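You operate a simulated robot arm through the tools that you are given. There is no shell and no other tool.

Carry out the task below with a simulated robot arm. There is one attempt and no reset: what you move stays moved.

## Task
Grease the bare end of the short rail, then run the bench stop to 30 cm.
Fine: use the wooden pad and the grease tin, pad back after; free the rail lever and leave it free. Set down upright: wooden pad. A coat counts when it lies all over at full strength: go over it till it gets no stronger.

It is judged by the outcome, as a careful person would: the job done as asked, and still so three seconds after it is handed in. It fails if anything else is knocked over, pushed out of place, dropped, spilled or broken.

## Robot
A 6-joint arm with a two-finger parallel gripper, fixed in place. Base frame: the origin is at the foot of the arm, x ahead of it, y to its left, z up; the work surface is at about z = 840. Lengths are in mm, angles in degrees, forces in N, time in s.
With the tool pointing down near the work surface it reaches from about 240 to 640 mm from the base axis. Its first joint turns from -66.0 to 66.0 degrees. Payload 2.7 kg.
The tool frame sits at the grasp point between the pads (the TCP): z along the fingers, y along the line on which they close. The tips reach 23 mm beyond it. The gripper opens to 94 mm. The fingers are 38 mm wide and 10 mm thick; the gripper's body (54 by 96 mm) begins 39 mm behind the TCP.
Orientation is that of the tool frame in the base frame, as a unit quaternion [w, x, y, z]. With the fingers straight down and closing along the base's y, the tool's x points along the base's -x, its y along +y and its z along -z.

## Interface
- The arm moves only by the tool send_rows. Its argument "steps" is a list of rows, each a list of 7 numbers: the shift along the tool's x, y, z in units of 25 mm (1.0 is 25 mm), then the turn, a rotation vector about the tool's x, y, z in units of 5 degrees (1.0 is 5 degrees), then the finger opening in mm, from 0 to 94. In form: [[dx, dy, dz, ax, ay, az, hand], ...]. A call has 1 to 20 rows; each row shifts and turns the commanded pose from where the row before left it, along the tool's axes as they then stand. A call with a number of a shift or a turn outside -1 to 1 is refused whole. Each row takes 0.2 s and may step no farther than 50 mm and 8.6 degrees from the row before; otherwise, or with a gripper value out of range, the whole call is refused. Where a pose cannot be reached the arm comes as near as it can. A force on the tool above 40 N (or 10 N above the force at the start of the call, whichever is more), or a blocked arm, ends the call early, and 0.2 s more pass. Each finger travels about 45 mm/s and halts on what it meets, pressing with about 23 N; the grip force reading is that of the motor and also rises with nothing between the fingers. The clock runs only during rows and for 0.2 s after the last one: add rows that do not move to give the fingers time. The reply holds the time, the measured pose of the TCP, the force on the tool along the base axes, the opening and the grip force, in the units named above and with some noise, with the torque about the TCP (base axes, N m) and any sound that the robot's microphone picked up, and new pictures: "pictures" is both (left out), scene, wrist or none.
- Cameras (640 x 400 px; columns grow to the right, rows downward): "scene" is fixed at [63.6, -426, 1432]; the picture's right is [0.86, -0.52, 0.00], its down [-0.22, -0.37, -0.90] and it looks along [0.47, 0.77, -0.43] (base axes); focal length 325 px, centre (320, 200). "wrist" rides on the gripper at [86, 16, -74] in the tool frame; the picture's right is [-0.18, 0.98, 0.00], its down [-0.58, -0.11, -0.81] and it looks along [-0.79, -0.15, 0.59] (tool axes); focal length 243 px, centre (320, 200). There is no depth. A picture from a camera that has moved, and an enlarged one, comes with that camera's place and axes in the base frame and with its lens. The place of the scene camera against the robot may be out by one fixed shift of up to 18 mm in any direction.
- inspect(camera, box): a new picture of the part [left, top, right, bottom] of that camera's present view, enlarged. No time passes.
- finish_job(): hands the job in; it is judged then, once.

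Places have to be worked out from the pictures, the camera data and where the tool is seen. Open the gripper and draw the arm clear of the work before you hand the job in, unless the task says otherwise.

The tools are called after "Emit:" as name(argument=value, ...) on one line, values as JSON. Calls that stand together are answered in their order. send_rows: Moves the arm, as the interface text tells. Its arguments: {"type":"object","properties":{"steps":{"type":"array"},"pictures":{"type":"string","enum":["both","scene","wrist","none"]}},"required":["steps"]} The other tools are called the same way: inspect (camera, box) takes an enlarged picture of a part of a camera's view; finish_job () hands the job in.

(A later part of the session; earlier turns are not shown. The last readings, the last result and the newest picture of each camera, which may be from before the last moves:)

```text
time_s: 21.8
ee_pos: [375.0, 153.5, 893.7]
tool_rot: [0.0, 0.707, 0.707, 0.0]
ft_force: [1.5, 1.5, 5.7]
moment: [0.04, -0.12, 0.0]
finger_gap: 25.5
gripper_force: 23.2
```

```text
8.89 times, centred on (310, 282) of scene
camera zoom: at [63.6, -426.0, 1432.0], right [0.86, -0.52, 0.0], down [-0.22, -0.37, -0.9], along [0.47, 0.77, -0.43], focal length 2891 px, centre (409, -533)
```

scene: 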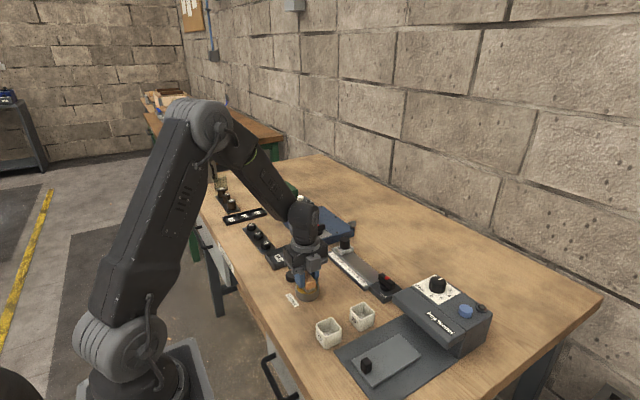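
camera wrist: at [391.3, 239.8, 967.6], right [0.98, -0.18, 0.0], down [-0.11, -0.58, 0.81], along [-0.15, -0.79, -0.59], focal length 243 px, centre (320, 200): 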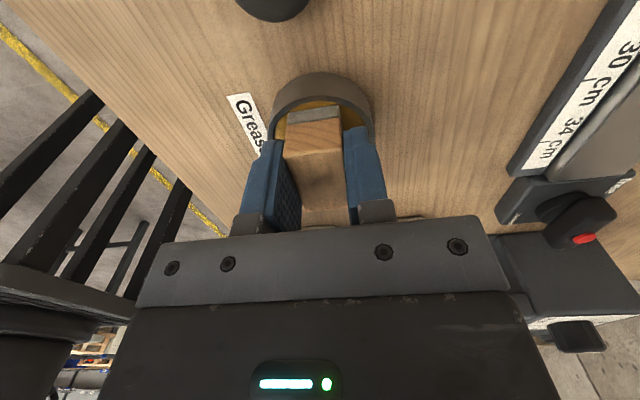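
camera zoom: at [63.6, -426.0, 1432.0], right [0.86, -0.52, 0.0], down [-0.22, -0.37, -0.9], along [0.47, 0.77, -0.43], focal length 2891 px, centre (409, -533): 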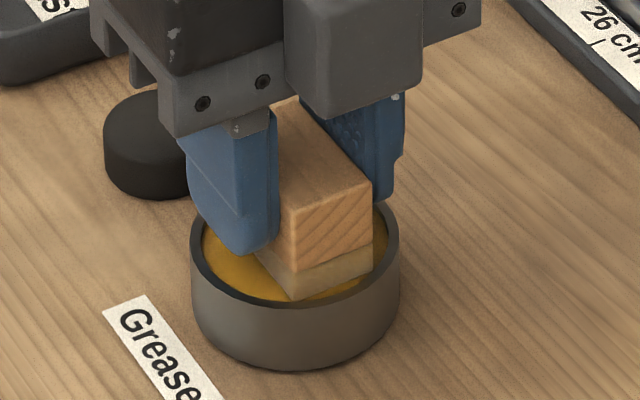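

The felt stays evenly tan with light contact, so it is loaded. I'm lifting out and carrying the pad high over the middle of the rail to check alignment.

Emit:
send_rows(steps=[[0, 0, -0.4, 0, 0, 0, 15], [0, 0, -0.8, 0, 0, 0, 15], [0, 0, -1, 0, 0, 0, 15], [0, 0.98, 0, 0, 0, 0, 15], [0, 0.98, 0, 0, 0, 0, 15], [0, 0.98, 0, 0, 0, 0, 15], [0, 0.98, 0, 0, 0, 0, 15], [0, 0.98, 0, 0, 0, 0, 15], [0, 0.98, 0, 0, 0, 0, 15], [0, 0.98, 0, 0, 0, 0, 15], [0, 0, 0, 0, 0, 0, 15]])

Emit:
inspect(camera="wrist", box=[220, 0, 440, 220])

Emit:
inspect(camera="scene", box=[300, 220, 410, 310])

```text
time_s: 24.2
ee_pos: [546.7, 154.7, 949.7]
tool_rot: [0.0, 0.708, 0.707, 0.0]
ft_force: [-0.4, -0.1, -0.8]
moment: [0.01, -0.02, -0.02]
finger_gap: 25.5
gripper_force: 22.6
camera wrist: at [563.7, 240.1, 1021.8], right [0.98, -0.18, 0.0], down [-0.11, -0.58, 0.81], along [-0.15, -0.79, -0.59], focal length 243 px, centre (320, 200)
```

scene: 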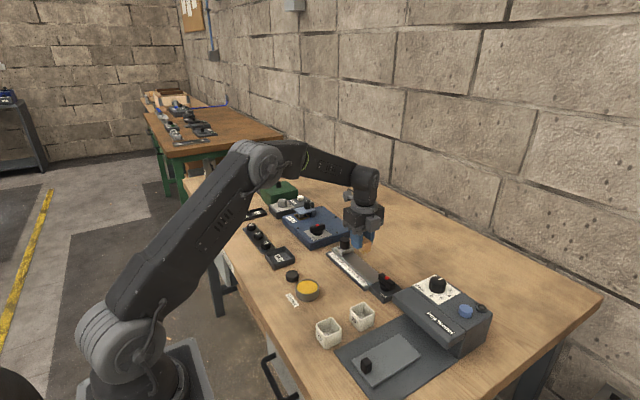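
wrist: 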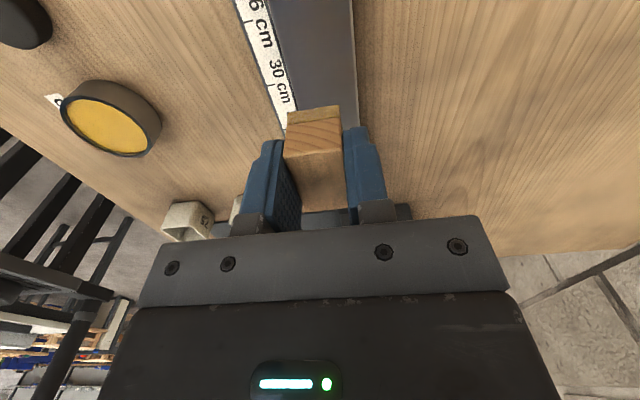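

```text
1.82 times, centred on (330, 110) of wrist
camera zoom: at [563.7, 240.1, 1021.8], right [0.98, -0.18, 0.0], down [-0.11, -0.58, 0.81], along [-0.15, -0.79, -0.59], focal length 441 px, centre (302, 364)
```

zoom: 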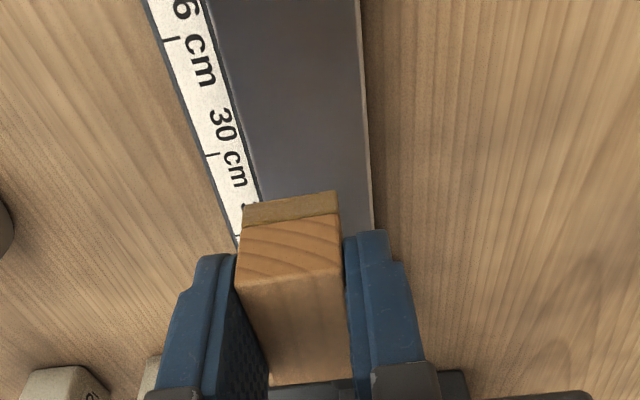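

```text
4.44 times, centred on (355, 265) of scene
camera zoom: at [63.6, -426.0, 1432.0], right [0.86, -0.52, 0.0], down [-0.22, -0.37, -0.9], along [0.47, 0.77, -0.43], focal length 1445 px, centre (164, -89)
```

zoom: 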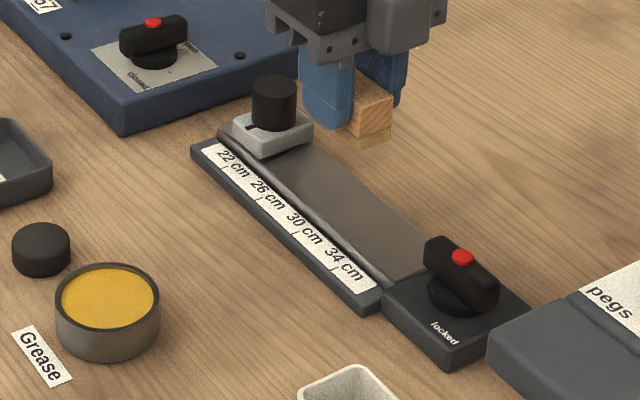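

The rail spans x≈526.5–572 here and the loaded pad is centred over it. I'm shifting to the first lane (x≈538) and coming down to just above the surface.

Emit:
send_rows(steps=[[-0.17, -0.34, 0, 0, 0, 0, 15], [0, 0, 0.7, 0, 0, 0, 15], [0, 0, 0.7, 0, 0, 0, 15], [0, 0, 0.6, 0, 0, 0, 15], [0, 0, 0.12, 0, 0, 0, 15], [0, 0, 0, 0, 0, 0, 15]])

Emit:
inspect(camera="scene", box=[320, 225, 420, 305])

Emit:
inspect(camera="wrist", box=[200, 0, 440, 220])

```text
time_s: 25.6
ee_pos: [539.6, 148.8, 896.4]
tool_rot: [0.0, 0.707, 0.707, -0.001]
ft_force: [-0.2, 0.0, -0.2]
moment: [0.01, 0.02, 0.01]
finger_gap: 25.6
gripper_force: 23.0
camera wrist: at [554.7, 235.3, 969.0], right [0.98, -0.18, 0.0], down [-0.11, -0.58, 0.81], along [-0.15, -0.79, -0.59], focal length 243 px, centre (320, 200)
```

scene: 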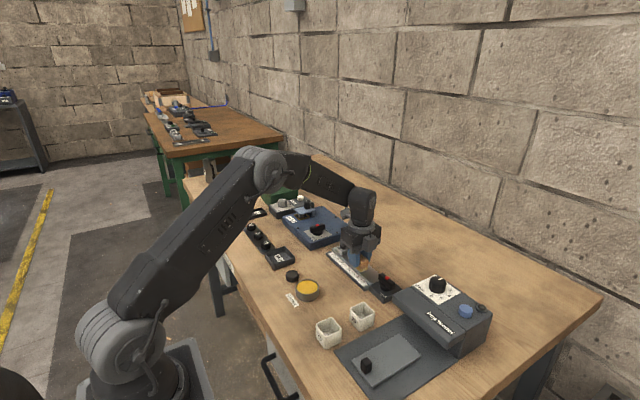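
wrist: 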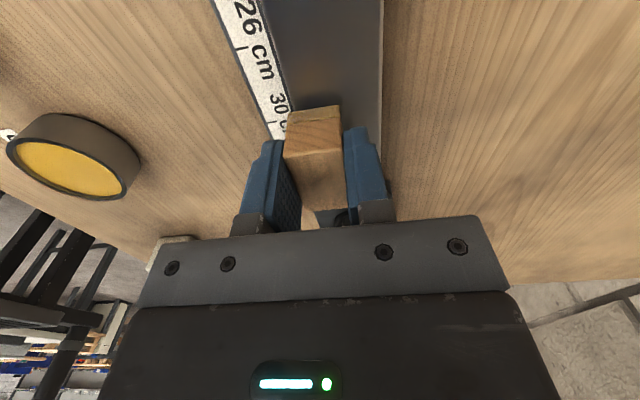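

```text
5.00 times, centred on (370, 265) of scene
camera zoom: at [63.6, -426.0, 1432.0], right [0.86, -0.52, 0.0], down [-0.22, -0.37, -0.9], along [0.47, 0.77, -0.43], focal length 1626 px, centre (70, -125)
```

zoom: 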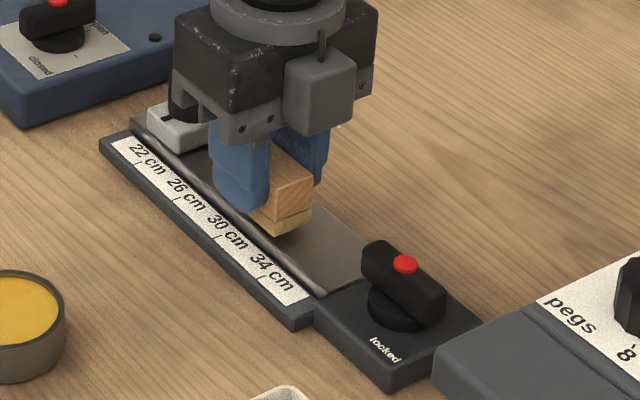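

```text
1.82 times, centred on (320, 110) of wrist
camera zoom: at [554.7, 235.3, 969.0], right [0.98, -0.18, 0.0], down [-0.11, -0.58, 0.81], along [-0.15, -0.79, -0.59], focal length 441 px, centre (320, 364)
```

zoom: 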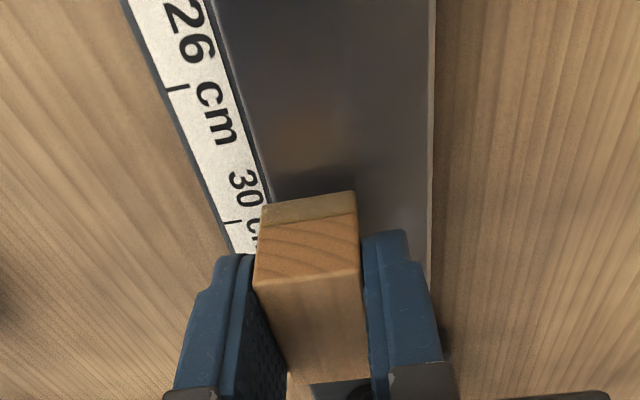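

The pad hovers a few mm over the rail. I'm lowering in small steps to find contact.

Emit:
send_rows(steps=[[0, 0, 0.1, 0, 0, 0, 15], [0, 0, 0.06, 0, 0, 0, 15], [0, 0, 0, 0, 0, 0, 15]], pictures="none")

```text
time_s: 26.4
ee_pos: [538.4, 149.5, 892.6]
tool_rot: [0.001, 0.707, 0.707, 0.0]
ft_force: [-0.2, -0.6, 0.1]
moment: [-0.02, -0.02, 0.0]
finger_gap: 25.7
gripper_force: 23.3
```

Emit:
send_rows(steps=[[0, 0, 0.06, 0, 0, 0, 15], [0, 0, 0.04, 0, 0, 0, 15], [0, 0, 0, 0, 0, 0, 15]], pictures="none")

```text
time_s: 27.2
ee_pos: [538.2, 149.1, 890.2]
tool_rot: [0.001, 0.707, 0.707, 0.001]
ft_force: [-0.7, 1.0, 3.8]
moment: [-0.02, 0.03, 0.03]
finger_gap: 25.7
gripper_force: 22.7
```

Contact at 3.8 N, with TCP z≈890 and so the rail top at ≈857. I'll press a touch more and sweep toward the lever block, then check what the coat looks like.

Emit:
send_rows(steps=[[0, 0, 0.02, 0, 0, 0, 15], [-0.4, 0, 0, 0, 0, 0, 15], [-0.4, 0, 0, 0, 0, 0, 15], [-0.4, 0, 0, 0, 0, 0, 15], [-0.2, 0, 0, 0, 0, 0, 15], [0, 0, 0, 0, 0, 0, 15]])

Emit:
inspect(camera="wrist", box=[200, 0, 440, 220])

Emit:
inspect(camera="scene", box=[320, 225, 420, 305])

```text
time_s: 28.6
ee_pos: [539.3, 115.1, 890.7]
tool_rot: [0.002, 0.707, 0.707, 0.001]
ft_force: [0.7, 7.0, 17.2]
moment: [0.16, -0.03, -0.02]
finger_gap: 25.3
gripper_force: 23.4
camera wrist: at [554.9, 201.6, 963.0], right [0.98, -0.18, 0.0], down [-0.11, -0.58, 0.81], along [-0.15, -0.79, -0.59], focal length 243 px, centre (320, 200)
```

scene: 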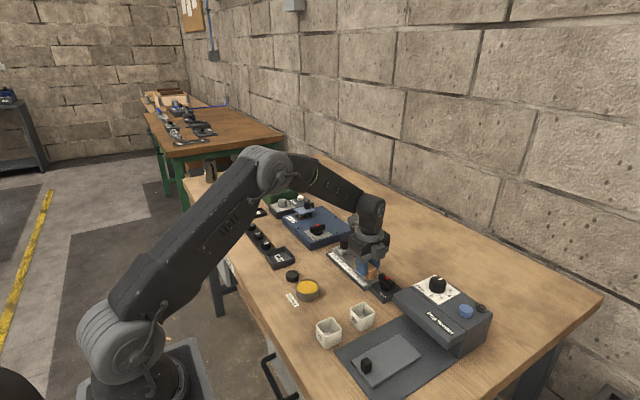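
wrist: 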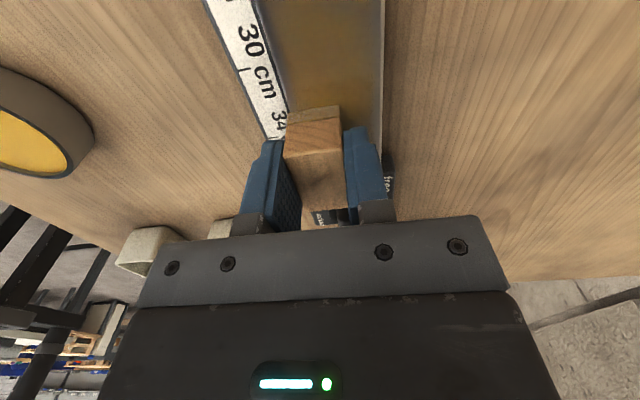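

```text
1.82 times, centred on (320, 110) of wrist
camera zoom: at [554.9, 201.6, 963.0], right [0.98, -0.18, 0.0], down [-0.11, -0.58, 0.81], along [-0.15, -0.79, -0.59], focal length 441 px, centre (320, 364)
```

zoom: 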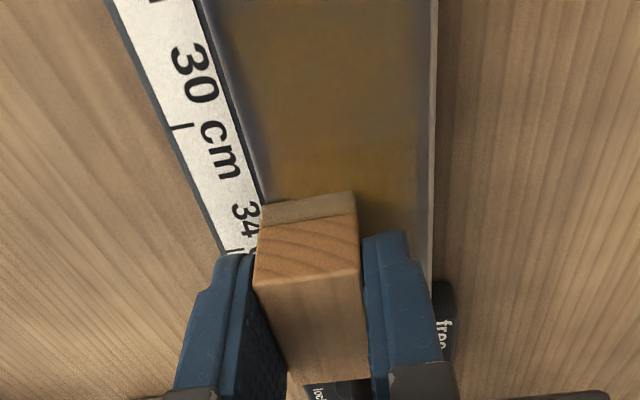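

```text
5.00 times, centred on (370, 265) of scene
camera zoom: at [63.3, -425.9, 1432.1], right [0.86, -0.52, 0.0], down [-0.22, -0.37, -0.9], along [0.47, 0.77, -0.43], focal length 1626 px, centre (70, -125)
```

zoom: 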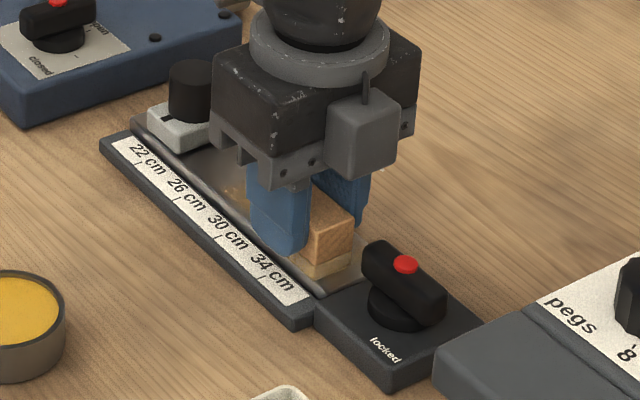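

A yellowish film is appearing on the rail behind the pad. I'll ease the pressure slightly and creep the last few mm to the lever block.

Emit:
send_rows(steps=[[-0.1, 0, -0.02, 0, 0, 0, 15], [-0.1, 0, 0, 0, 0, 0, 15], [0, 0, 0, 0, 0, 0, 15]], pictures="none")

Emit:
inspect(camera="scene", box=[340, 240, 420, 305])

```text
time_s: 29.4
ee_pos: [537.5, 109.2, 890.5]
tool_rot: [0.0, 0.707, 0.707, 0.0]
ft_force: [1.6, 7.4, 15.8]
moment: [0.15, -0.04, 0.0]
finger_gap: 25.6
gripper_force: 22.9
```

```text
6.15 times, centred on (380, 272) of scene
camera zoom: at [63.3, -425.9, 1432.1], right [0.86, -0.52, 0.0], down [-0.22, -0.37, -0.9], along [0.47, 0.77, -0.43], focal length 2001 px, centre (-49, -246)
```

zoom: 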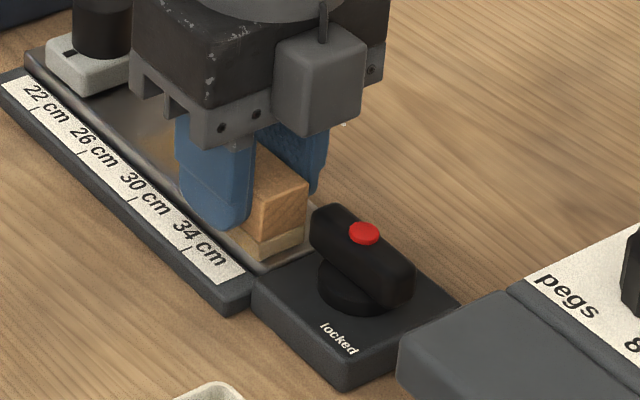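

The pad edge is about 4 mm from the block. I'm continuing slowly.

Emit:
send_rows(steps=[[-0.1, 0, 0, 0, 0, 0, 15], [-0.06, 0, 0, 0, 0, 0, 15], [0, 0, 0, 0, 0, 0, 15]], pictures="none")

Emit:
inspect(camera="scene", box=[340, 240, 420, 305])

```text
time_s: 30.2
ee_pos: [538.9, 105.8, 888.9]
tool_rot: [0.002, 0.707, 0.707, 0.0]
ft_force: [-0.6, 7.3, 19.0]
moment: [0.13, 0.04, 0.01]
finger_gap: 25.8
gripper_force: 23.5
```

```text
6.15 times, centred on (380, 272) of scene
camera zoom: at [63.3, -425.9, 1432.1], right [0.86, -0.52, 0.0], down [-0.22, -0.37, -0.9], along [0.47, 0.77, -0.43], focal length 2001 px, centre (-49, -246)
```

zoom: 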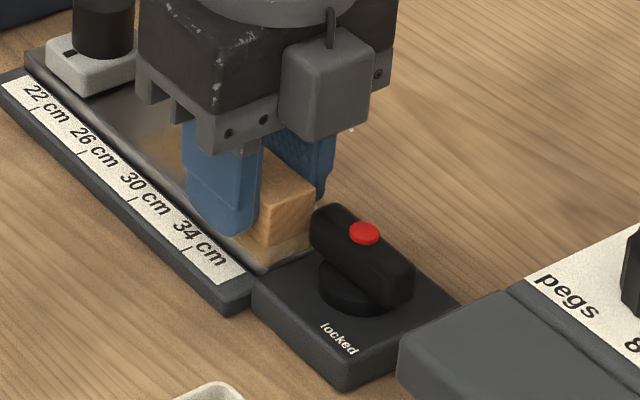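

The pad is now at the block edge. I'll ease the pressure, cross to the far lane (x≈560) along this end, and sweep back toward the stop.

Emit:
send_rows(steps=[[0, 0.3, -0.03, 0, 0, 0, 15], [0, 0.3, 0, 0, 0, 0, 15], [0, 0.28, 0, 0, 0, 0, 15], [0.4, 0, 0, 0, 0, 0, 15], [0.4, 0, 0, 0, 0, 0, 15], [0.4, 0, 0, 0, 0, 0, 15], [0.4, 0, 0, 0, 0, 0, 15], [0.4, 0, 0, 0, 0, 0, 15], [0.4, 0, 0, 0, 0, 0, 15], [0.4, 0, 0, 0, 0, 0, 15], [0.3, 0, 0, 0, 0, 0, 15], [0, 0, 0, 0, 0, 0, 15]])

Emit:
inspect(camera="scene", box=[320, 225, 420, 305])

```text
time_s: 32.8
ee_pos: [560.3, 183.4, 891.1]
tool_rot: [-0.001, 0.707, 0.707, 0.0]
ft_force: [0.9, 0.9, -0.7]
moment: [0.0, -0.01, 0.0]
finger_gap: 25.6
gripper_force: 22.6
camera wrist: at [577.0, 269.0, 962.8], right [0.98, -0.18, 0.0], down [-0.11, -0.58, 0.81], along [-0.15, -0.79, -0.59], focal length 243 px, centre (320, 200)
```

scene: 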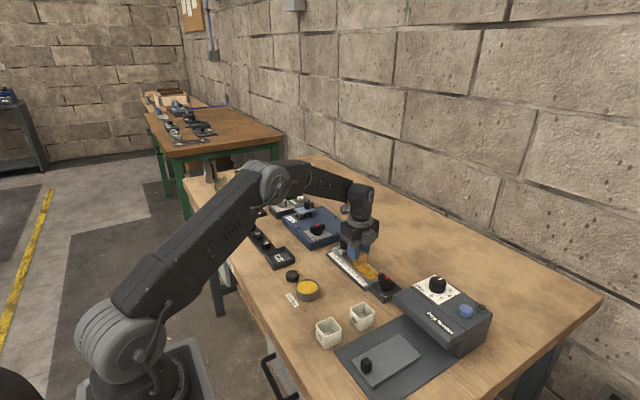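
wrist: 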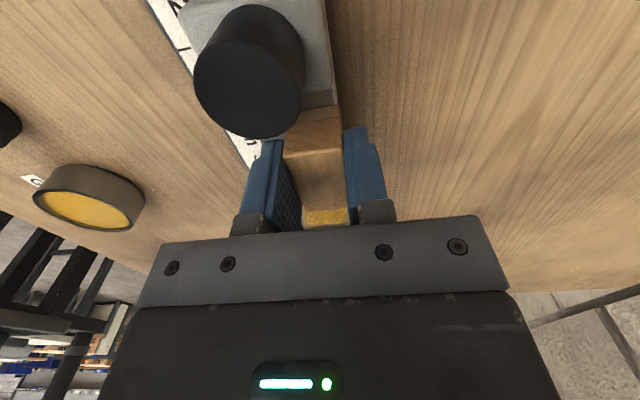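

```text
5.00 times, centred on (370, 265) of scene
camera zoom: at [63.6, -426.0, 1432.0], right [0.86, -0.52, 0.0], down [-0.22, -0.37, -0.9], along [0.47, 0.77, -0.43], focal length 1626 px, centre (70, -125)
```

zoom: 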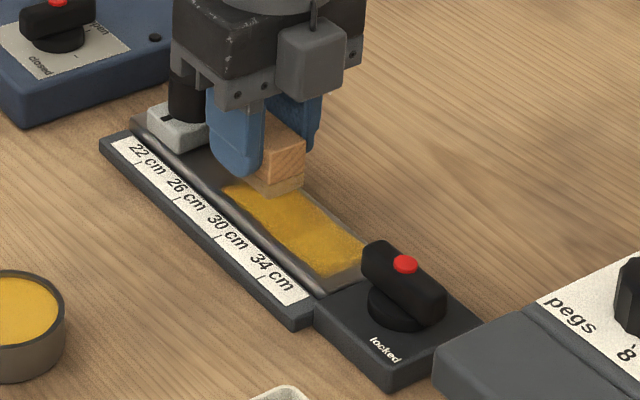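

The coat is showing clearly yellow from about 28 cm to the lever end, and the pad has lost contact here after the ease-off. I'll re-press lightly and cover the section next to the stop in both lanes.

Emit:
send_rows(steps=[[0, 0, 0.05, 0, 0, 0, 15], [0.1, 0, 0, 0, 0, 0, 15], [0, 0, 0, 0, 0, 0, 15]], pictures="none")

Emit:
inspect(camera="wrist", box=[180, 0, 440, 220])

```text
time_s: 33.6
ee_pos: [561.4, 184.8, 890.1]
tool_rot: [0.001, 0.707, 0.707, 0.001]
ft_force: [0.8, -2.6, 7.7]
moment: [-0.1, 0.0, 0.01]
finger_gap: 25.7
gripper_force: 23.3
```

```text
1.82 times, centred on (310, 110) of wrist
camera zoom: at [577.3, 271.1, 962.8], right [0.98, -0.18, 0.0], down [-0.11, -0.58, 0.81], along [-0.15, -0.79, -0.59], focal length 441 px, centre (338, 364)
```

zoom: 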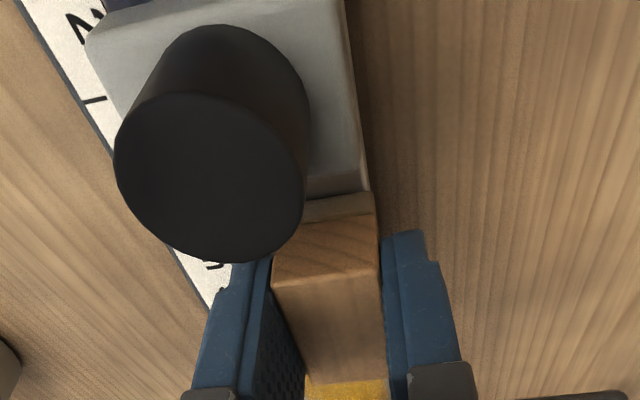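

Good light contact (7.7 N), and the pad is a few mm from the stop. I'll edge closer, cross to the near lane, and sweep back toward the lever.

Emit:
send_rows(steps=[[0.1, 0, 0, 0, 0, 0, 15], [0, -0.3, 0, 0, 0, 0, 15], [0, -0.3, 0, 0, 0, 0, 15], [0, -0.3, 0, 0, 0, 0, 15], [-0.4, 0, 0, 0, 0, 0, 15], [-0.4, 0, 0, 0, 0, 0, 15], [-0.4, 0, 0, 0, 0, 0, 15], [-0.4, 0, 0, 0, 0, 0, 15], [0, 0, 0, 0, 0, 0, 15]])

Emit:
inspect(camera="scene", box=[320, 225, 420, 305])

Emit:
inspect(camera="wrist", box=[180, 0, 440, 220])

```text
time_s: 35.6
ee_pos: [538.6, 148.7, 890.6]
tool_rot: [0.0, 0.707, 0.707, 0.0]
ft_force: [-0.9, 3.8, 9.1]
moment: [0.12, -0.03, 0.01]
finger_gap: 25.7
gripper_force: 22.9
camera wrist: at [554.8, 234.4, 962.7], right [0.98, -0.18, 0.0], down [-0.11, -0.58, 0.81], along [-0.15, -0.79, -0.59], focal length 243 px, centre (320, 200)
```

scene: 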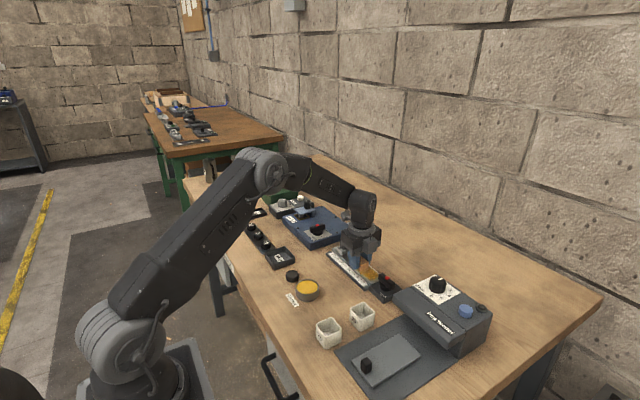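
wrist: 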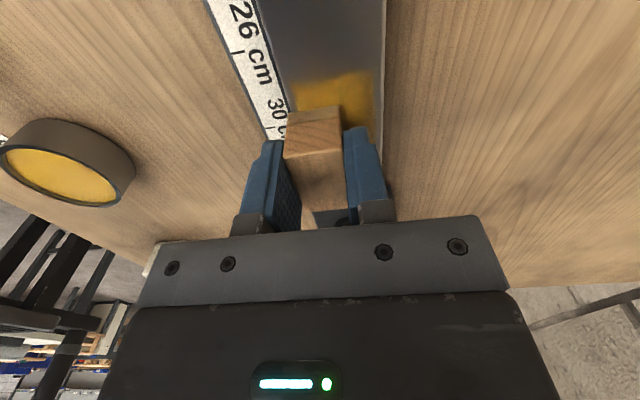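

```text
5.00 times, centred on (370, 265) of scene
camera zoom: at [63.4, -426.0, 1432.0], right [0.86, -0.52, 0.0], down [-0.22, -0.37, -0.9], along [0.47, 0.77, -0.43], focal length 1626 px, centre (70, -125)
```

zoom: 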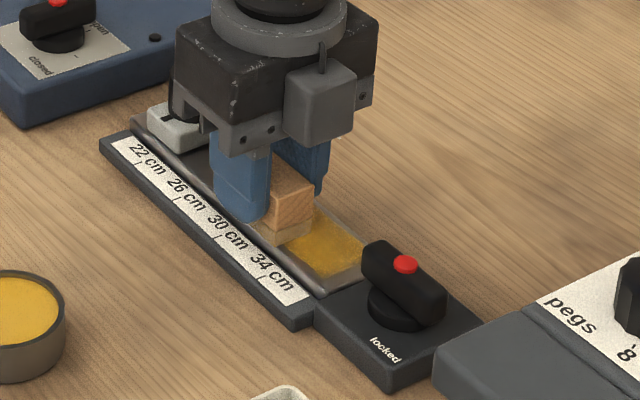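

```text
1.82 times, centred on (310, 110) of wrist
camera zoom: at [554.8, 234.4, 962.7], right [0.98, -0.18, 0.0], down [-0.11, -0.58, 0.81], along [-0.15, -0.79, -0.59], focal length 441 px, centre (338, 364)
```

zoom: 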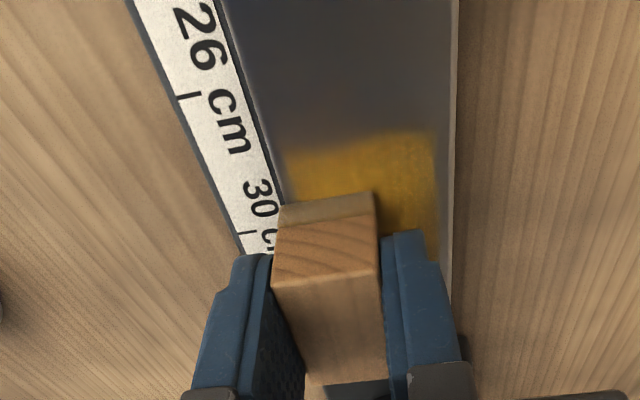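

The coat area is clearly a bounded patch: x≈532–567, from y≈181 down to near the lever end. I'll continue this pass to the lever end, then do lane 2 back, then lift and inspect the coat.

Emit:
send_rows(steps=[[-0.4, 0, 0, 0, 0, 0, 15], [-0.4, 0, 0, 0, 0, 0, 15], [-0.4, 0, 0, 0, 0, 0, 15], [-0.4, 0, 0, 0, 0, 0, 15], [-0.1, 0, 0, 0, 0, 0, 15], [0, 0.3, 0, 0, 0, 0, 15], [0, 0.3, 0, 0, 0, 0, 15], [0, 0.3, 0, 0, 0, 0, 15], [0.4, 0, 0, 0, 0, 0, 15], [0.4, 0, 0, 0, 0, 0, 15], [0.4, 0, 0, 0, 0, 0, 15], [0.4, 0, 0, 0, 0, 0, 15], [0.4, 0, 0, 0, 0, 0, 15], [0.4, 0, 0, 0, 0, 0, 15], [0.4, 0, 0, 0, 0, 0, 15], [0, 0, 0, 0, 0, 0, 15]])

Emit:
inspect(camera="scene", box=[320, 225, 420, 305])

Emit:
inspect(camera="wrist", box=[180, 0, 440, 220])

```text
time_s: 39.0
ee_pos: [561.3, 175.8, 890.6]
tool_rot: [0.0, 0.707, 0.707, -0.001]
ft_force: [0.4, -4.9, 17.4]
moment: [-0.16, 0.0, -0.02]
finger_gap: 25.5
gripper_force: 22.7
camera wrist: at [577.4, 262.4, 962.4], right [0.98, -0.18, 0.0], down [-0.11, -0.58, 0.81], along [-0.15, -0.79, -0.59], focal length 243 px, centre (320, 200)
```

scene: 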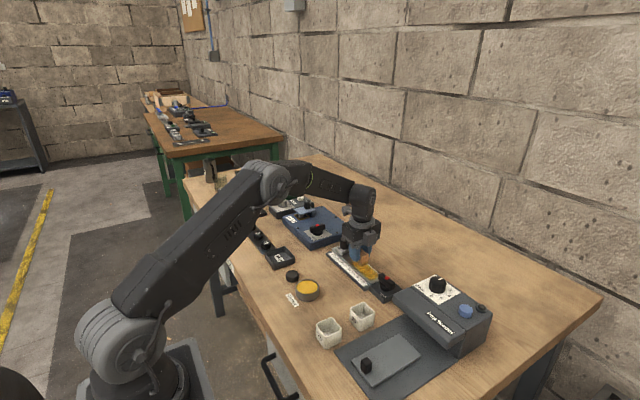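
wrist: 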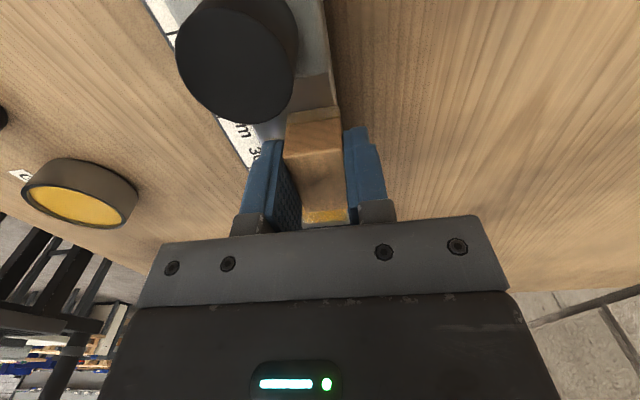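

```text
5.00 times, centred on (370, 265) of scene
camera zoom: at [63.3, -426.2, 1432.0], right [0.86, -0.52, 0.0], down [-0.22, -0.37, -0.9], along [0.47, 0.77, -0.43], focal length 1626 px, centre (70, -125)
```

zoom: 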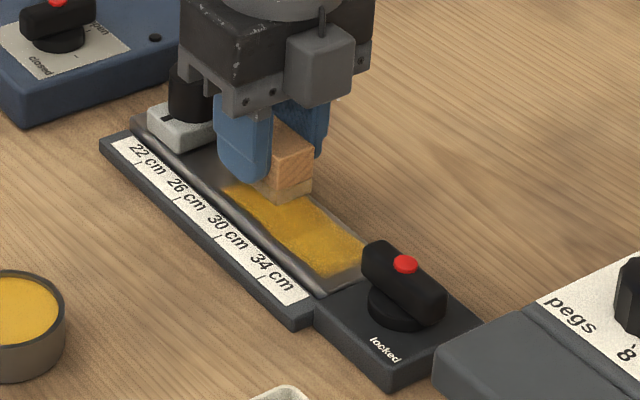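

```text
1.82 times, centred on (310, 110) of wrist
camera zoom: at [577.4, 262.4, 962.4], right [0.98, -0.18, 0.0], down [-0.11, -0.58, 0.81], along [-0.15, -0.79, -0.59], focal length 441 px, centre (338, 364)
```

zoom: 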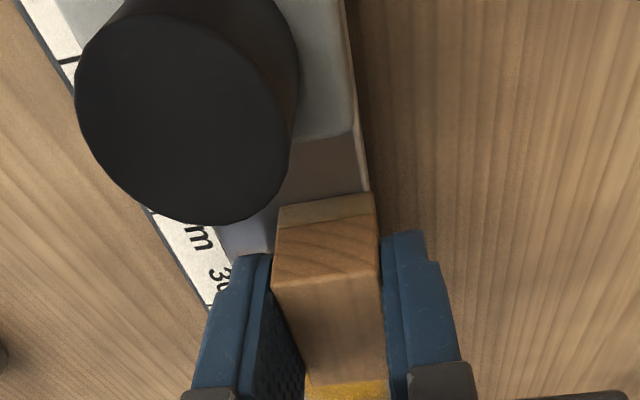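

The patch now looks fairly yellow but still uneven. I'll lift, go back to the tin to recharge, and look at the uncovered coat from there.

Emit:
send_rows(steps=[[0, 0, -0.5, 0, 0, 0, 15], [0, 0, -0.95, 0, 0, 0, 15], [0, 0, -0.95, 0, 0, 0, 15], [-0.1085, -0.925, 0, 0, 0, 0, 15], [-0.1085, -0.925, 0, 0, 0, 0, 15], [-0.1085, -0.925, 0, 0, 0, 0, 15], [-0.1085, -0.925, 0, 0, 0, 0, 15], [-0.1085, -0.925, 0, 0, 0, 0, 15], [-0.1085, -0.925, 0, 0, 0, 0, 15], [-0.1085, -0.925, 0, 0, 0, 0, 15], [-0.1085, -0.925, 0, 0, 0, 0, 15], [0, 0, 0.8, 0, 0, 0, 15], [0, 0, 0.8, 0, 0, 0, 15], [0, 0, 0, 0, 0, 0, 15]])

Emit:
inspect(camera="scene", box=[320, 225, 420, 305])

Emit:
inspect(camera="wrist", box=[230, 40, 410, 150])

```text
time_s: 42.0
ee_pos: [375.8, 155.1, 909.5]
tool_rot: [0.0, 0.707, 0.707, 0.0]
ft_force: [0.4, 0.7, -0.4]
moment: [-0.02, 0.0, -0.03]
finger_gap: 25.1
gripper_force: 23.0
camera wrist: at [391.7, 240.4, 982.3], right [0.98, -0.18, 0.0], down [-0.11, -0.58, 0.81], along [-0.15, -0.79, -0.59], focal length 243 px, centre (320, 200)
```

scene: 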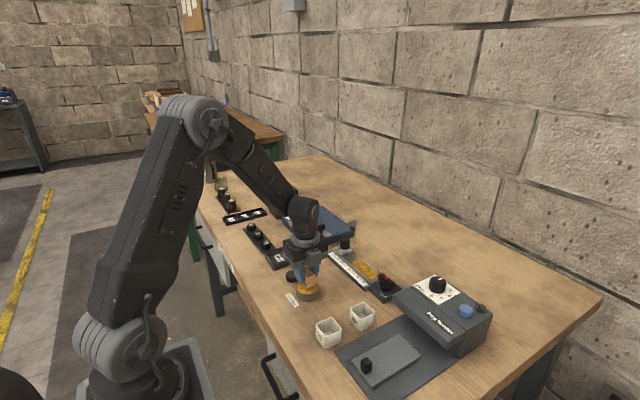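
wrist: 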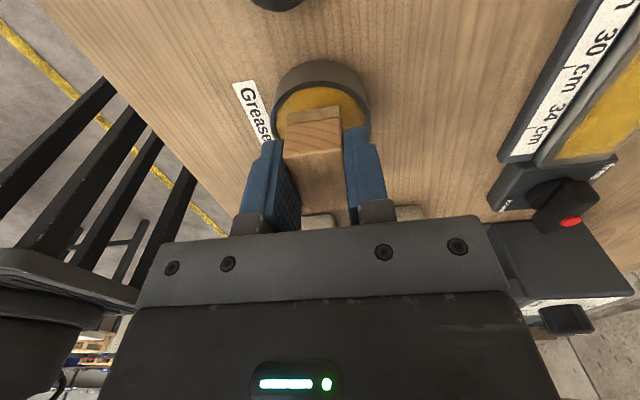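

```text
5.00 times, centred on (370, 265) of scene
camera zoom: at [63.6, -426.0, 1432.0], right [0.86, -0.52, 0.0], down [-0.22, -0.37, -0.9], along [0.47, 0.77, -0.43], focal length 1626 px, centre (70, -125)
```

zoom: 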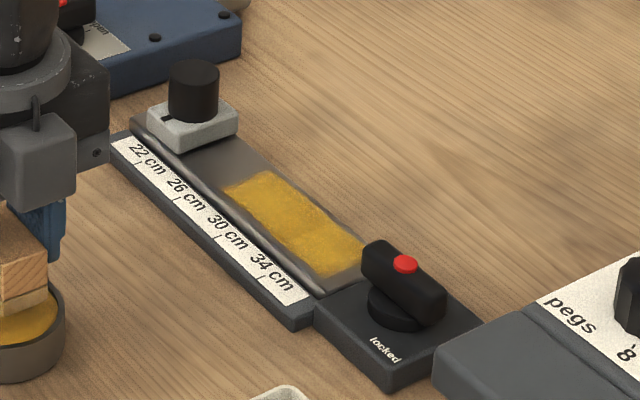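

```text
3.56 times, centred on (320, 95) of wrist
camera zoom: at [391.7, 240.4, 982.3], right [0.98, -0.18, 0.0], down [-0.11, -0.58, 0.81], along [-0.15, -0.79, -0.59], focal length 863 px, centre (320, 573)
```

zoom: 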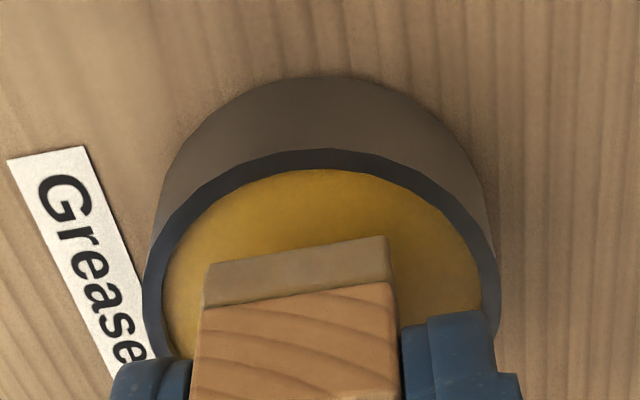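

The greased patch shows as a clean rectangle, roughly 28.5 cm to the lever end. I'm dipping again at the same place with light contact.

Emit:
send_rows(steps=[[0, 0, 0.25, 0, 0, 0, 15], [0, 0, 0.25, 0, 0, 0, 15], [0, 0, 0.11, 0, 0, 0, 15], [0, 0, 0, 0, 0, 0, 15], [0, 0, 0, 0, 0, 0, 15]], pictures="none")

Emit:
inspect(camera="wrist", box=[230, 40, 410, 150])

Emit:
inspect(camera="scene", box=[345, 250, 405, 295])

```text
time_s: 43.2
ee_pos: [376.0, 153.9, 893.6]
tool_rot: [0.0, 0.707, 0.707, 0.001]
ft_force: [-0.8, 0.3, 0.7]
moment: [0.06, 0.03, 0.0]
finger_gap: 25.5
gripper_force: 22.3
```

```text
3.56 times, centred on (320, 95) of wrist
camera zoom: at [392.1, 240.1, 966.4], right [0.98, -0.18, 0.0], down [-0.11, -0.58, 0.81], along [-0.15, -0.79, -0.59], focal length 863 px, centre (320, 573)
```

zoom: 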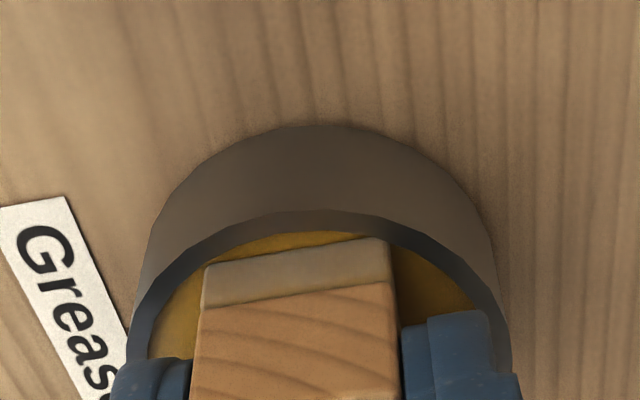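

```text
8.89 times, centred on (375, 272) of scene
camera zoom: at [63.6, -426.0, 1432.0], right [0.86, -0.52, 0.0], down [-0.22, -0.37, -0.9], along [0.47, 0.77, -0.43], focal length 2891 px, centre (-169, -444)
```

zoom: 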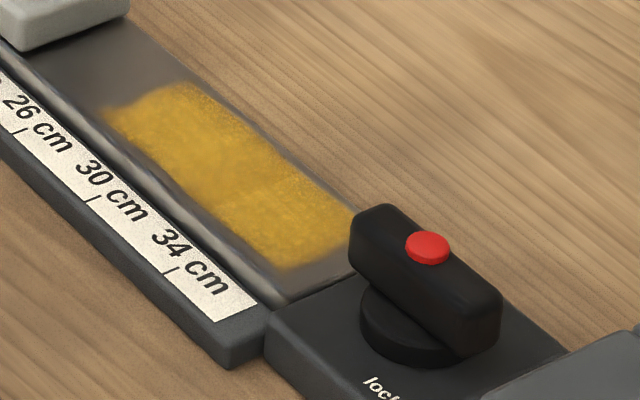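

No real contact yet at this depth. I'm pressing about 1 mm further to load the felt.

Emit:
send_rows(steps=[[0, 0, 0.05, 0, 0, 0, 15], [0, 0, 0, 0, 0, 0, 15], [0, 0, 0, 0, 0, 0, 15]], pictures="none")

Emit:
inspect(camera="wrist", box=[230, 40, 410, 150])

```text
time_s: 44.0
ee_pos: [375.9, 153.7, 893.7]
tool_rot: [0.001, 0.708, 0.706, 0.0]
ft_force: [-5.4, -1.3, 19.9]
moment: [-0.03, 0.21, -0.03]
finger_gap: 25.6
gripper_force: 23.2
```

```text
3.56 times, centred on (320, 95) of wrist
camera zoom: at [392.2, 240.0, 966.3], right [0.98, -0.18, 0.0], down [-0.11, -0.58, 0.81], along [-0.15, -0.79, -0.59], focal length 863 px, centre (320, 573)
```

zoom: 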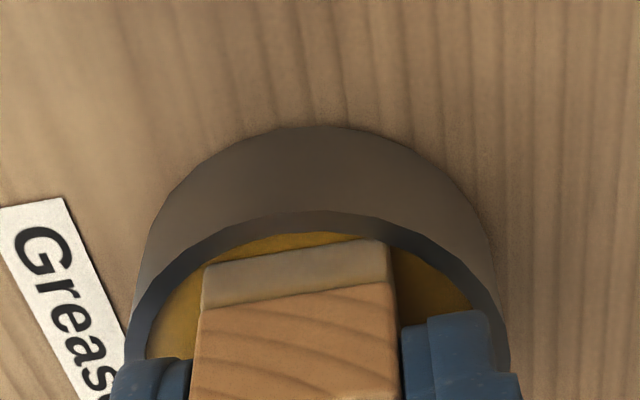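

Loaded again. I'm returning to the near lane at the patch's +y end and making passes: near lane to the lever, far lane back, and middle lane to the lever.

Emit:
send_rows(steps=[[0, 0, -0.4, 0, 0, 0, 15], [0, 0, -0.85, 0, 0, 0, 15], [0, 0, -0.99, 0, 0, 0, 15], [0.061, 0.931, 0, 0, 0, 0, 15], [0.061, 0.931, 0, 0, 0, 0, 15], [0.061, 0.931, 0, 0, 0, 0, 15], [0.061, 0.931, 0, 0, 0, 0, 15], [0.061, 0.931, 0, 0, 0, 0, 15], [0.061, 0.931, 0, 0, 0, 0, 15], [0.061, 0.931, 0, 0, 0, 0, 15], [0, 0, 0.9, 0, 0, 0, 15], [0, 0, 0.9, 0, 0, 0, 15], [0, 0, 0.4, 0, 0, 0, 15], [0, 0, 0.1, 0, 0, 0, 15], [0, 0, 0.07, 0, 0, 0, 15], [0, 0, 0, 0, 0, 0, 15]], pictures="none")

```text
time_s: 47.4
ee_pos: [538.8, 162.9, 889.5]
tool_rot: [0.0, 0.707, 0.707, 0.0]
ft_force: [0.1, -0.5, 1.7]
moment: [0.03, -0.01, -0.01]
finger_gap: 25.5
gripper_force: 22.8
```

Emit:
send_rows(steps=[[-0.3, 0, 0.02, 0, 0, 0, 15], [-0.3, 0, 0, 0, 0, 0, 15], [-0.3, 0, 0, 0, 0, 0, 15], [-0.3, 0, 0, 0, 0, 0, 15], [-0.3, 0, 0, 0, 0, 0, 15], [-0.3, 0, 0, 0, 0, 0, 15], [-0.3, 0, 0, 0, 0, 0, 15], [-0.2, 0, 0, 0, 0, 0, 15], [0, 0.3, 0, 0, 0, 0, 15], [0, 0.3, 0, 0, 0, 0, 15], [0, 0.28, 0, 0, 0, 0, 15], [0.3, 0, 0, 0, 0, 0, 15], [0.3, 0, 0, 0, 0, 0, 15], [0.3, 0, 0, 0, 0, 0, 15], [0.3, 0, 0, 0, 0, 0, 15], [0.3, 0, 0, 0, 0, 0, 15], [0.3, 0, 0, 0, 0, 0, 15], [0.3, 0, 0, 0, 0, 0, 15], [0.2, 0, 0, 0, 0, 0, 15], [0, 0, 0, 0, 0, 0, 15]])

Emit:
inspect(camera="scene", box=[345, 250, 405, 295])

```text
time_s: 51.6
ee_pos: [561.3, 163.6, 888.8]
tool_rot: [0.0, 0.707, 0.707, -0.001]
ft_force: [1.5, -3.3, 9.9]
moment: [-0.06, -0.01, 0.02]
finger_gap: 25.6
gripper_force: 22.8
camera wrist: at [576.9, 250.7, 962.2], right [0.98, -0.18, 0.0], down [-0.11, -0.58, 0.81], along [-0.15, -0.79, -0.59], focal length 243 px, centre (320, 200)
```

scene: 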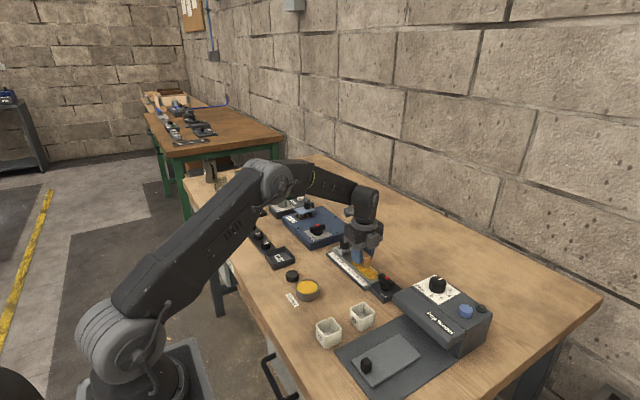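
wrist: 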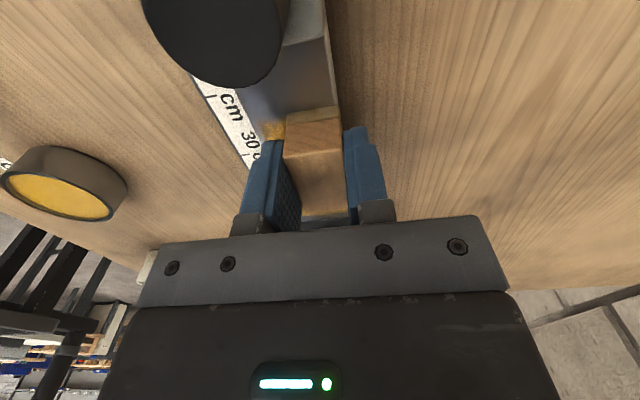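

```text
8.89 times, centred on (375, 272) of scene
camera zoom: at [63.4, -426.2, 1432.0], right [0.86, -0.52, 0.0], down [-0.22, -0.37, -0.9], along [0.47, 0.77, -0.43], focal length 2891 px, centre (-169, -444)
```

zoom: 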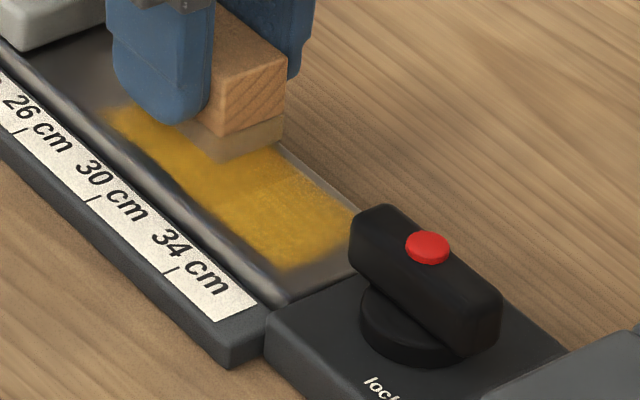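

The near lane is now denser, while the far lane near the lever is thinner and the felt looks spent. I'll recharge again and start with the far lane next time.

Emit:
send_rows(steps=[[0, 0, -0.5, 0, 0, 0, 15], [0, 0, -0.95, 0, 0, 0, 15], [0, 0, -0.95, 0, 0, 0, 15], [-0.061, -0.925, 0, 0, 0, 0, 15], [-0.061, -0.925, 0, 0, 0, 0, 15], [-0.061, -0.925, 0, 0, 0, 0, 15], [-0.061, -0.925, 0, 0, 0, 0, 15], [-0.061, -0.925, 0, 0, 0, 0, 15], [-0.061, -0.925, 0, 0, 0, 0, 15], [-0.061, -0.925, 0, 0, 0, 0, 15], [0, -0.92, 0, 0, 0, 0, 15], [0, 0, 0.8, 0, 0, 0, 15], [0, 0, 0.8, 0, 0, 0, 15], [0, 0, 0, 0, 0, 0, 15]], pictures="none")

Emit:
inspect(camera="scene", box=[345, 250, 405, 295])

Emit:
inspect(camera="wrist", box=[230, 40, 410, 150])

```text
time_s: 54.6
ee_pos: [376.7, 152.6, 907.3]
tool_rot: [0.0, 0.707, 0.707, 0.0]
ft_force: [0.4, 0.2, -0.2]
moment: [-0.01, 0.05, -0.01]
finger_gap: 25.2
gripper_force: 23.2
```

```text
8.89 times, centred on (375, 272) of scene
camera zoom: at [63.6, -426.0, 1432.0], right [0.86, -0.52, 0.0], down [-0.22, -0.37, -0.9], along [0.47, 0.77, -0.43], focal length 2891 px, centre (-169, -444)
```

zoom: 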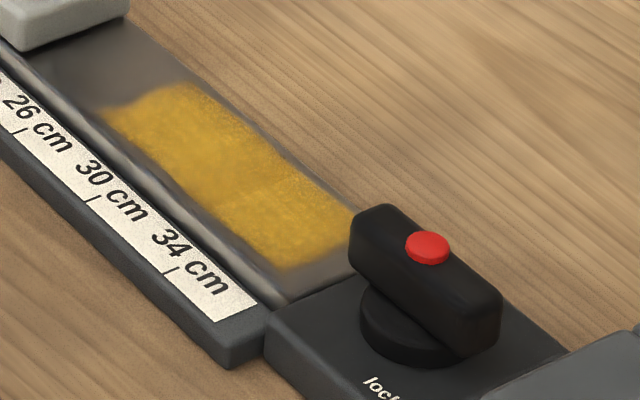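

```text
3.56 times, centred on (320, 95) of wrist
camera zoom: at [393.3, 239.9, 980.2], right [0.98, -0.18, 0.0], down [-0.11, -0.58, 0.81], along [-0.15, -0.79, -0.59], focal length 863 px, centre (320, 573)
```

zoom: 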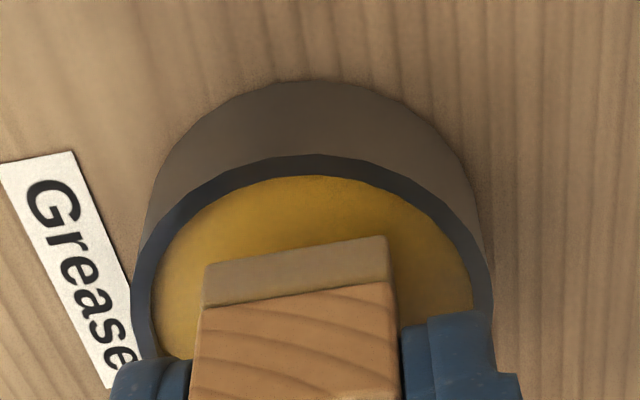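

The rail coat is more even but has slight mottling. I'll dip again, shifted 1 mm in −x since earlier dips showed a small side force.

Emit:
send_rows(steps=[[0, -0.04, 0.25, 0, 0, 0, 15], [0, 0, 0.25, 0, 0, 0, 15], [0, 0, 0.12, 0, 0, 0, 15], [0, 0, 0.03, 0, 0, 0, 15], [0, 0, 0, 0, 0, 0, 15], [0, 0, 0, 0, 0, 0, 15]], pictures="none")

Emit:
inspect(camera="wrist", box=[230, 40, 410, 150])

```text
time_s: 56.0
ee_pos: [375.1, 154.5, 893.5]
tool_rot: [0.001, 0.707, 0.708, 0.002]
ft_force: [-0.8, 2.3, 9.1]
moment: [0.08, 0.07, 0.0]
finger_gap: 25.4
gripper_force: 23.3
```

```text
3.56 times, centred on (320, 95) of wrist
camera zoom: at [391.7, 240.8, 966.2], right [0.98, -0.18, 0.0], down [-0.11, -0.58, 0.81], along [-0.15, -0.79, -0.59], focal length 863 px, centre (320, 573)
```

zoom: 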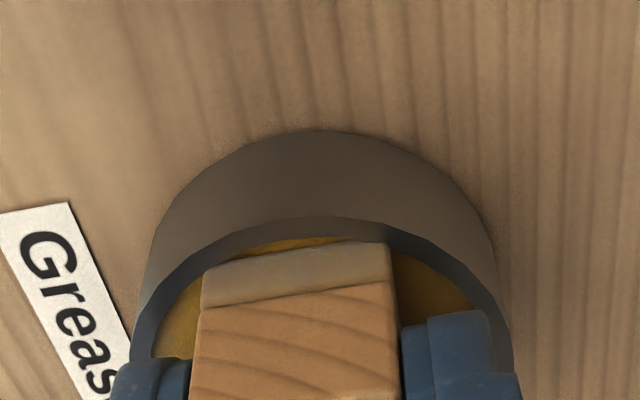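

Good light contact with no side force. I'm going to the far lane first this time, then the middle lane back.

Emit:
send_rows(steps=[[0, 0, -0.4, 0, 0, 0, 15], [0, 0, -0.85, 0, 0, 0, 15], [0, 0, -0.99, 0, 0, 0, 15], [0.0535, 0.93, 0, 0, 0, 0, 15], [0.0535, 0.93, 0, 0, 0, 0, 15], [0.0535, 0.93, 0, 0, 0, 0, 15], [0.0535, 0.93, 0, 0, 0, 0, 15], [0.0535, 0.93, 0, 0, 0, 0, 15], [0.0535, 0.93, 0, 0, 0, 0, 15], [0.0535, 0.93, 0, 0, 0, 0, 15], [0.0535, 0.93, 0, 0, 0, 0, 15], [0, 0, 0.9, 0, 0, 0, 15], [0, 0, 0.9, 0, 0, 0, 15], [0, 0, 0.4, 0, 0, 0, 15], [0, 0, 0.1, 0, 0, 0, 15], [0, 0, 0.08, 0, 0, 0, 15], [0, 0, 0, 0, 0, 0, 15]], pictures="none")

Emit:
send_rows(steps=[[-0.25, 0, 0.01, 0, 0, 0, 15], [-0.25, 0, 0, 0, 0, 0, 15], [-0.25, 0, 0, 0, 0, 0, 15], [-0.25, 0, 0, 0, 0, 0, 15], [-0.25, 0, 0, 0, 0, 0, 15], [-0.25, 0, 0, 0, 0, 0, 15], [-0.25, 0, 0, 0, 0, 0, 15], [-0.25, 0, 0, 0, 0, 0, 15], [-0.25, 0, 0, 0, 0, 0, 15], [-0.1, 0, 0, 0, 0, 0, 15], [0, -0.3, 0, 0, 0, 0, 15], [0, -0.14, 0, 0, 0, 0, 15], [0.3, 0, 0, 0, 0, 0, 15], [0.3, 0, 0, 0, 0, 0, 15], [0.3, 0, 0, 0, 0, 0, 15], [0.3, 0, 0, 0, 0, 0, 15], [0.3, 0, 0, 0, 0, 0, 15], [0.3, 0, 0, 0, 0, 0, 15], [0.3, 0, 0, 0, 0, 0, 15], [0.25, 0, 0, 0, 0, 0, 15]])

Emit:
inspect(camera="scene", box=[345, 250, 405, 295])

```text
time_s: 59.6
ee_pos: [561.1, 164.7, 889.3]
tool_rot: [0.0, 0.707, 0.707, 0.0]
ft_force: [0.7, -0.1, -0.2]
moment: [0.01, 0.04, 0.01]
finger_gap: 25.3
gripper_force: 22.7
```

```text
time_s: 63.8
ee_pos: [549.4, 164.5, 890.7]
tool_rot: [-0.001, 0.707, 0.707, 0.0]
ft_force: [-0.2, 0.4, 0.9]
moment: [-0.01, -0.02, -0.02]
finger_gap: 25.4
gripper_force: 22.9
camera wrist: at [565.7, 251.7, 962.2], right [0.98, -0.18, 0.0], down [-0.11, -0.58, 0.81], along [-0.15, -0.79, -0.59], focal length 243 px, centre (320, 200)
```

scene: 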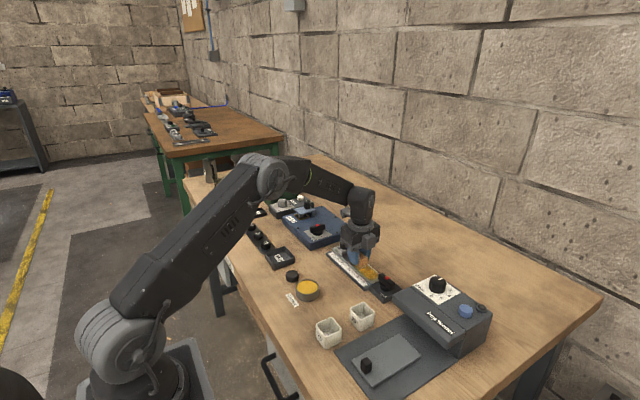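
wrist: 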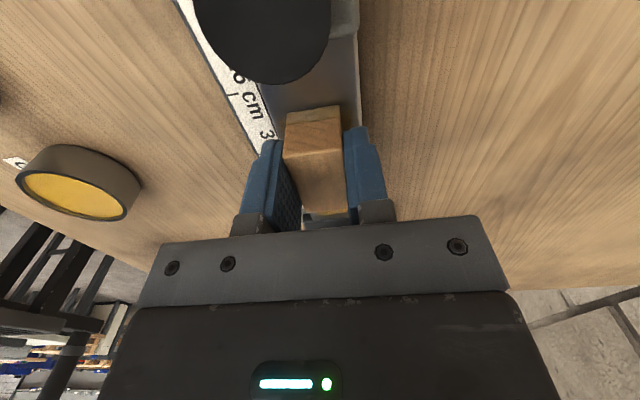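

```text
8.89 times, centred on (375, 272) of scene
camera zoom: at [63.6, -426.0, 1432.0], right [0.86, -0.52, 0.0], down [-0.22, -0.37, -0.9], along [0.47, 0.77, -0.43], focal length 2891 px, centre (-169, -444)
```

zoom: 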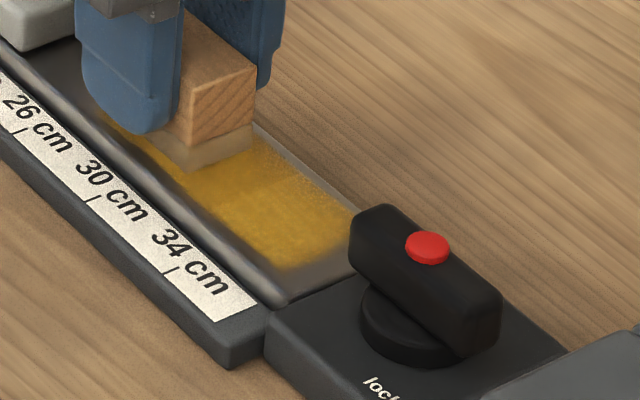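

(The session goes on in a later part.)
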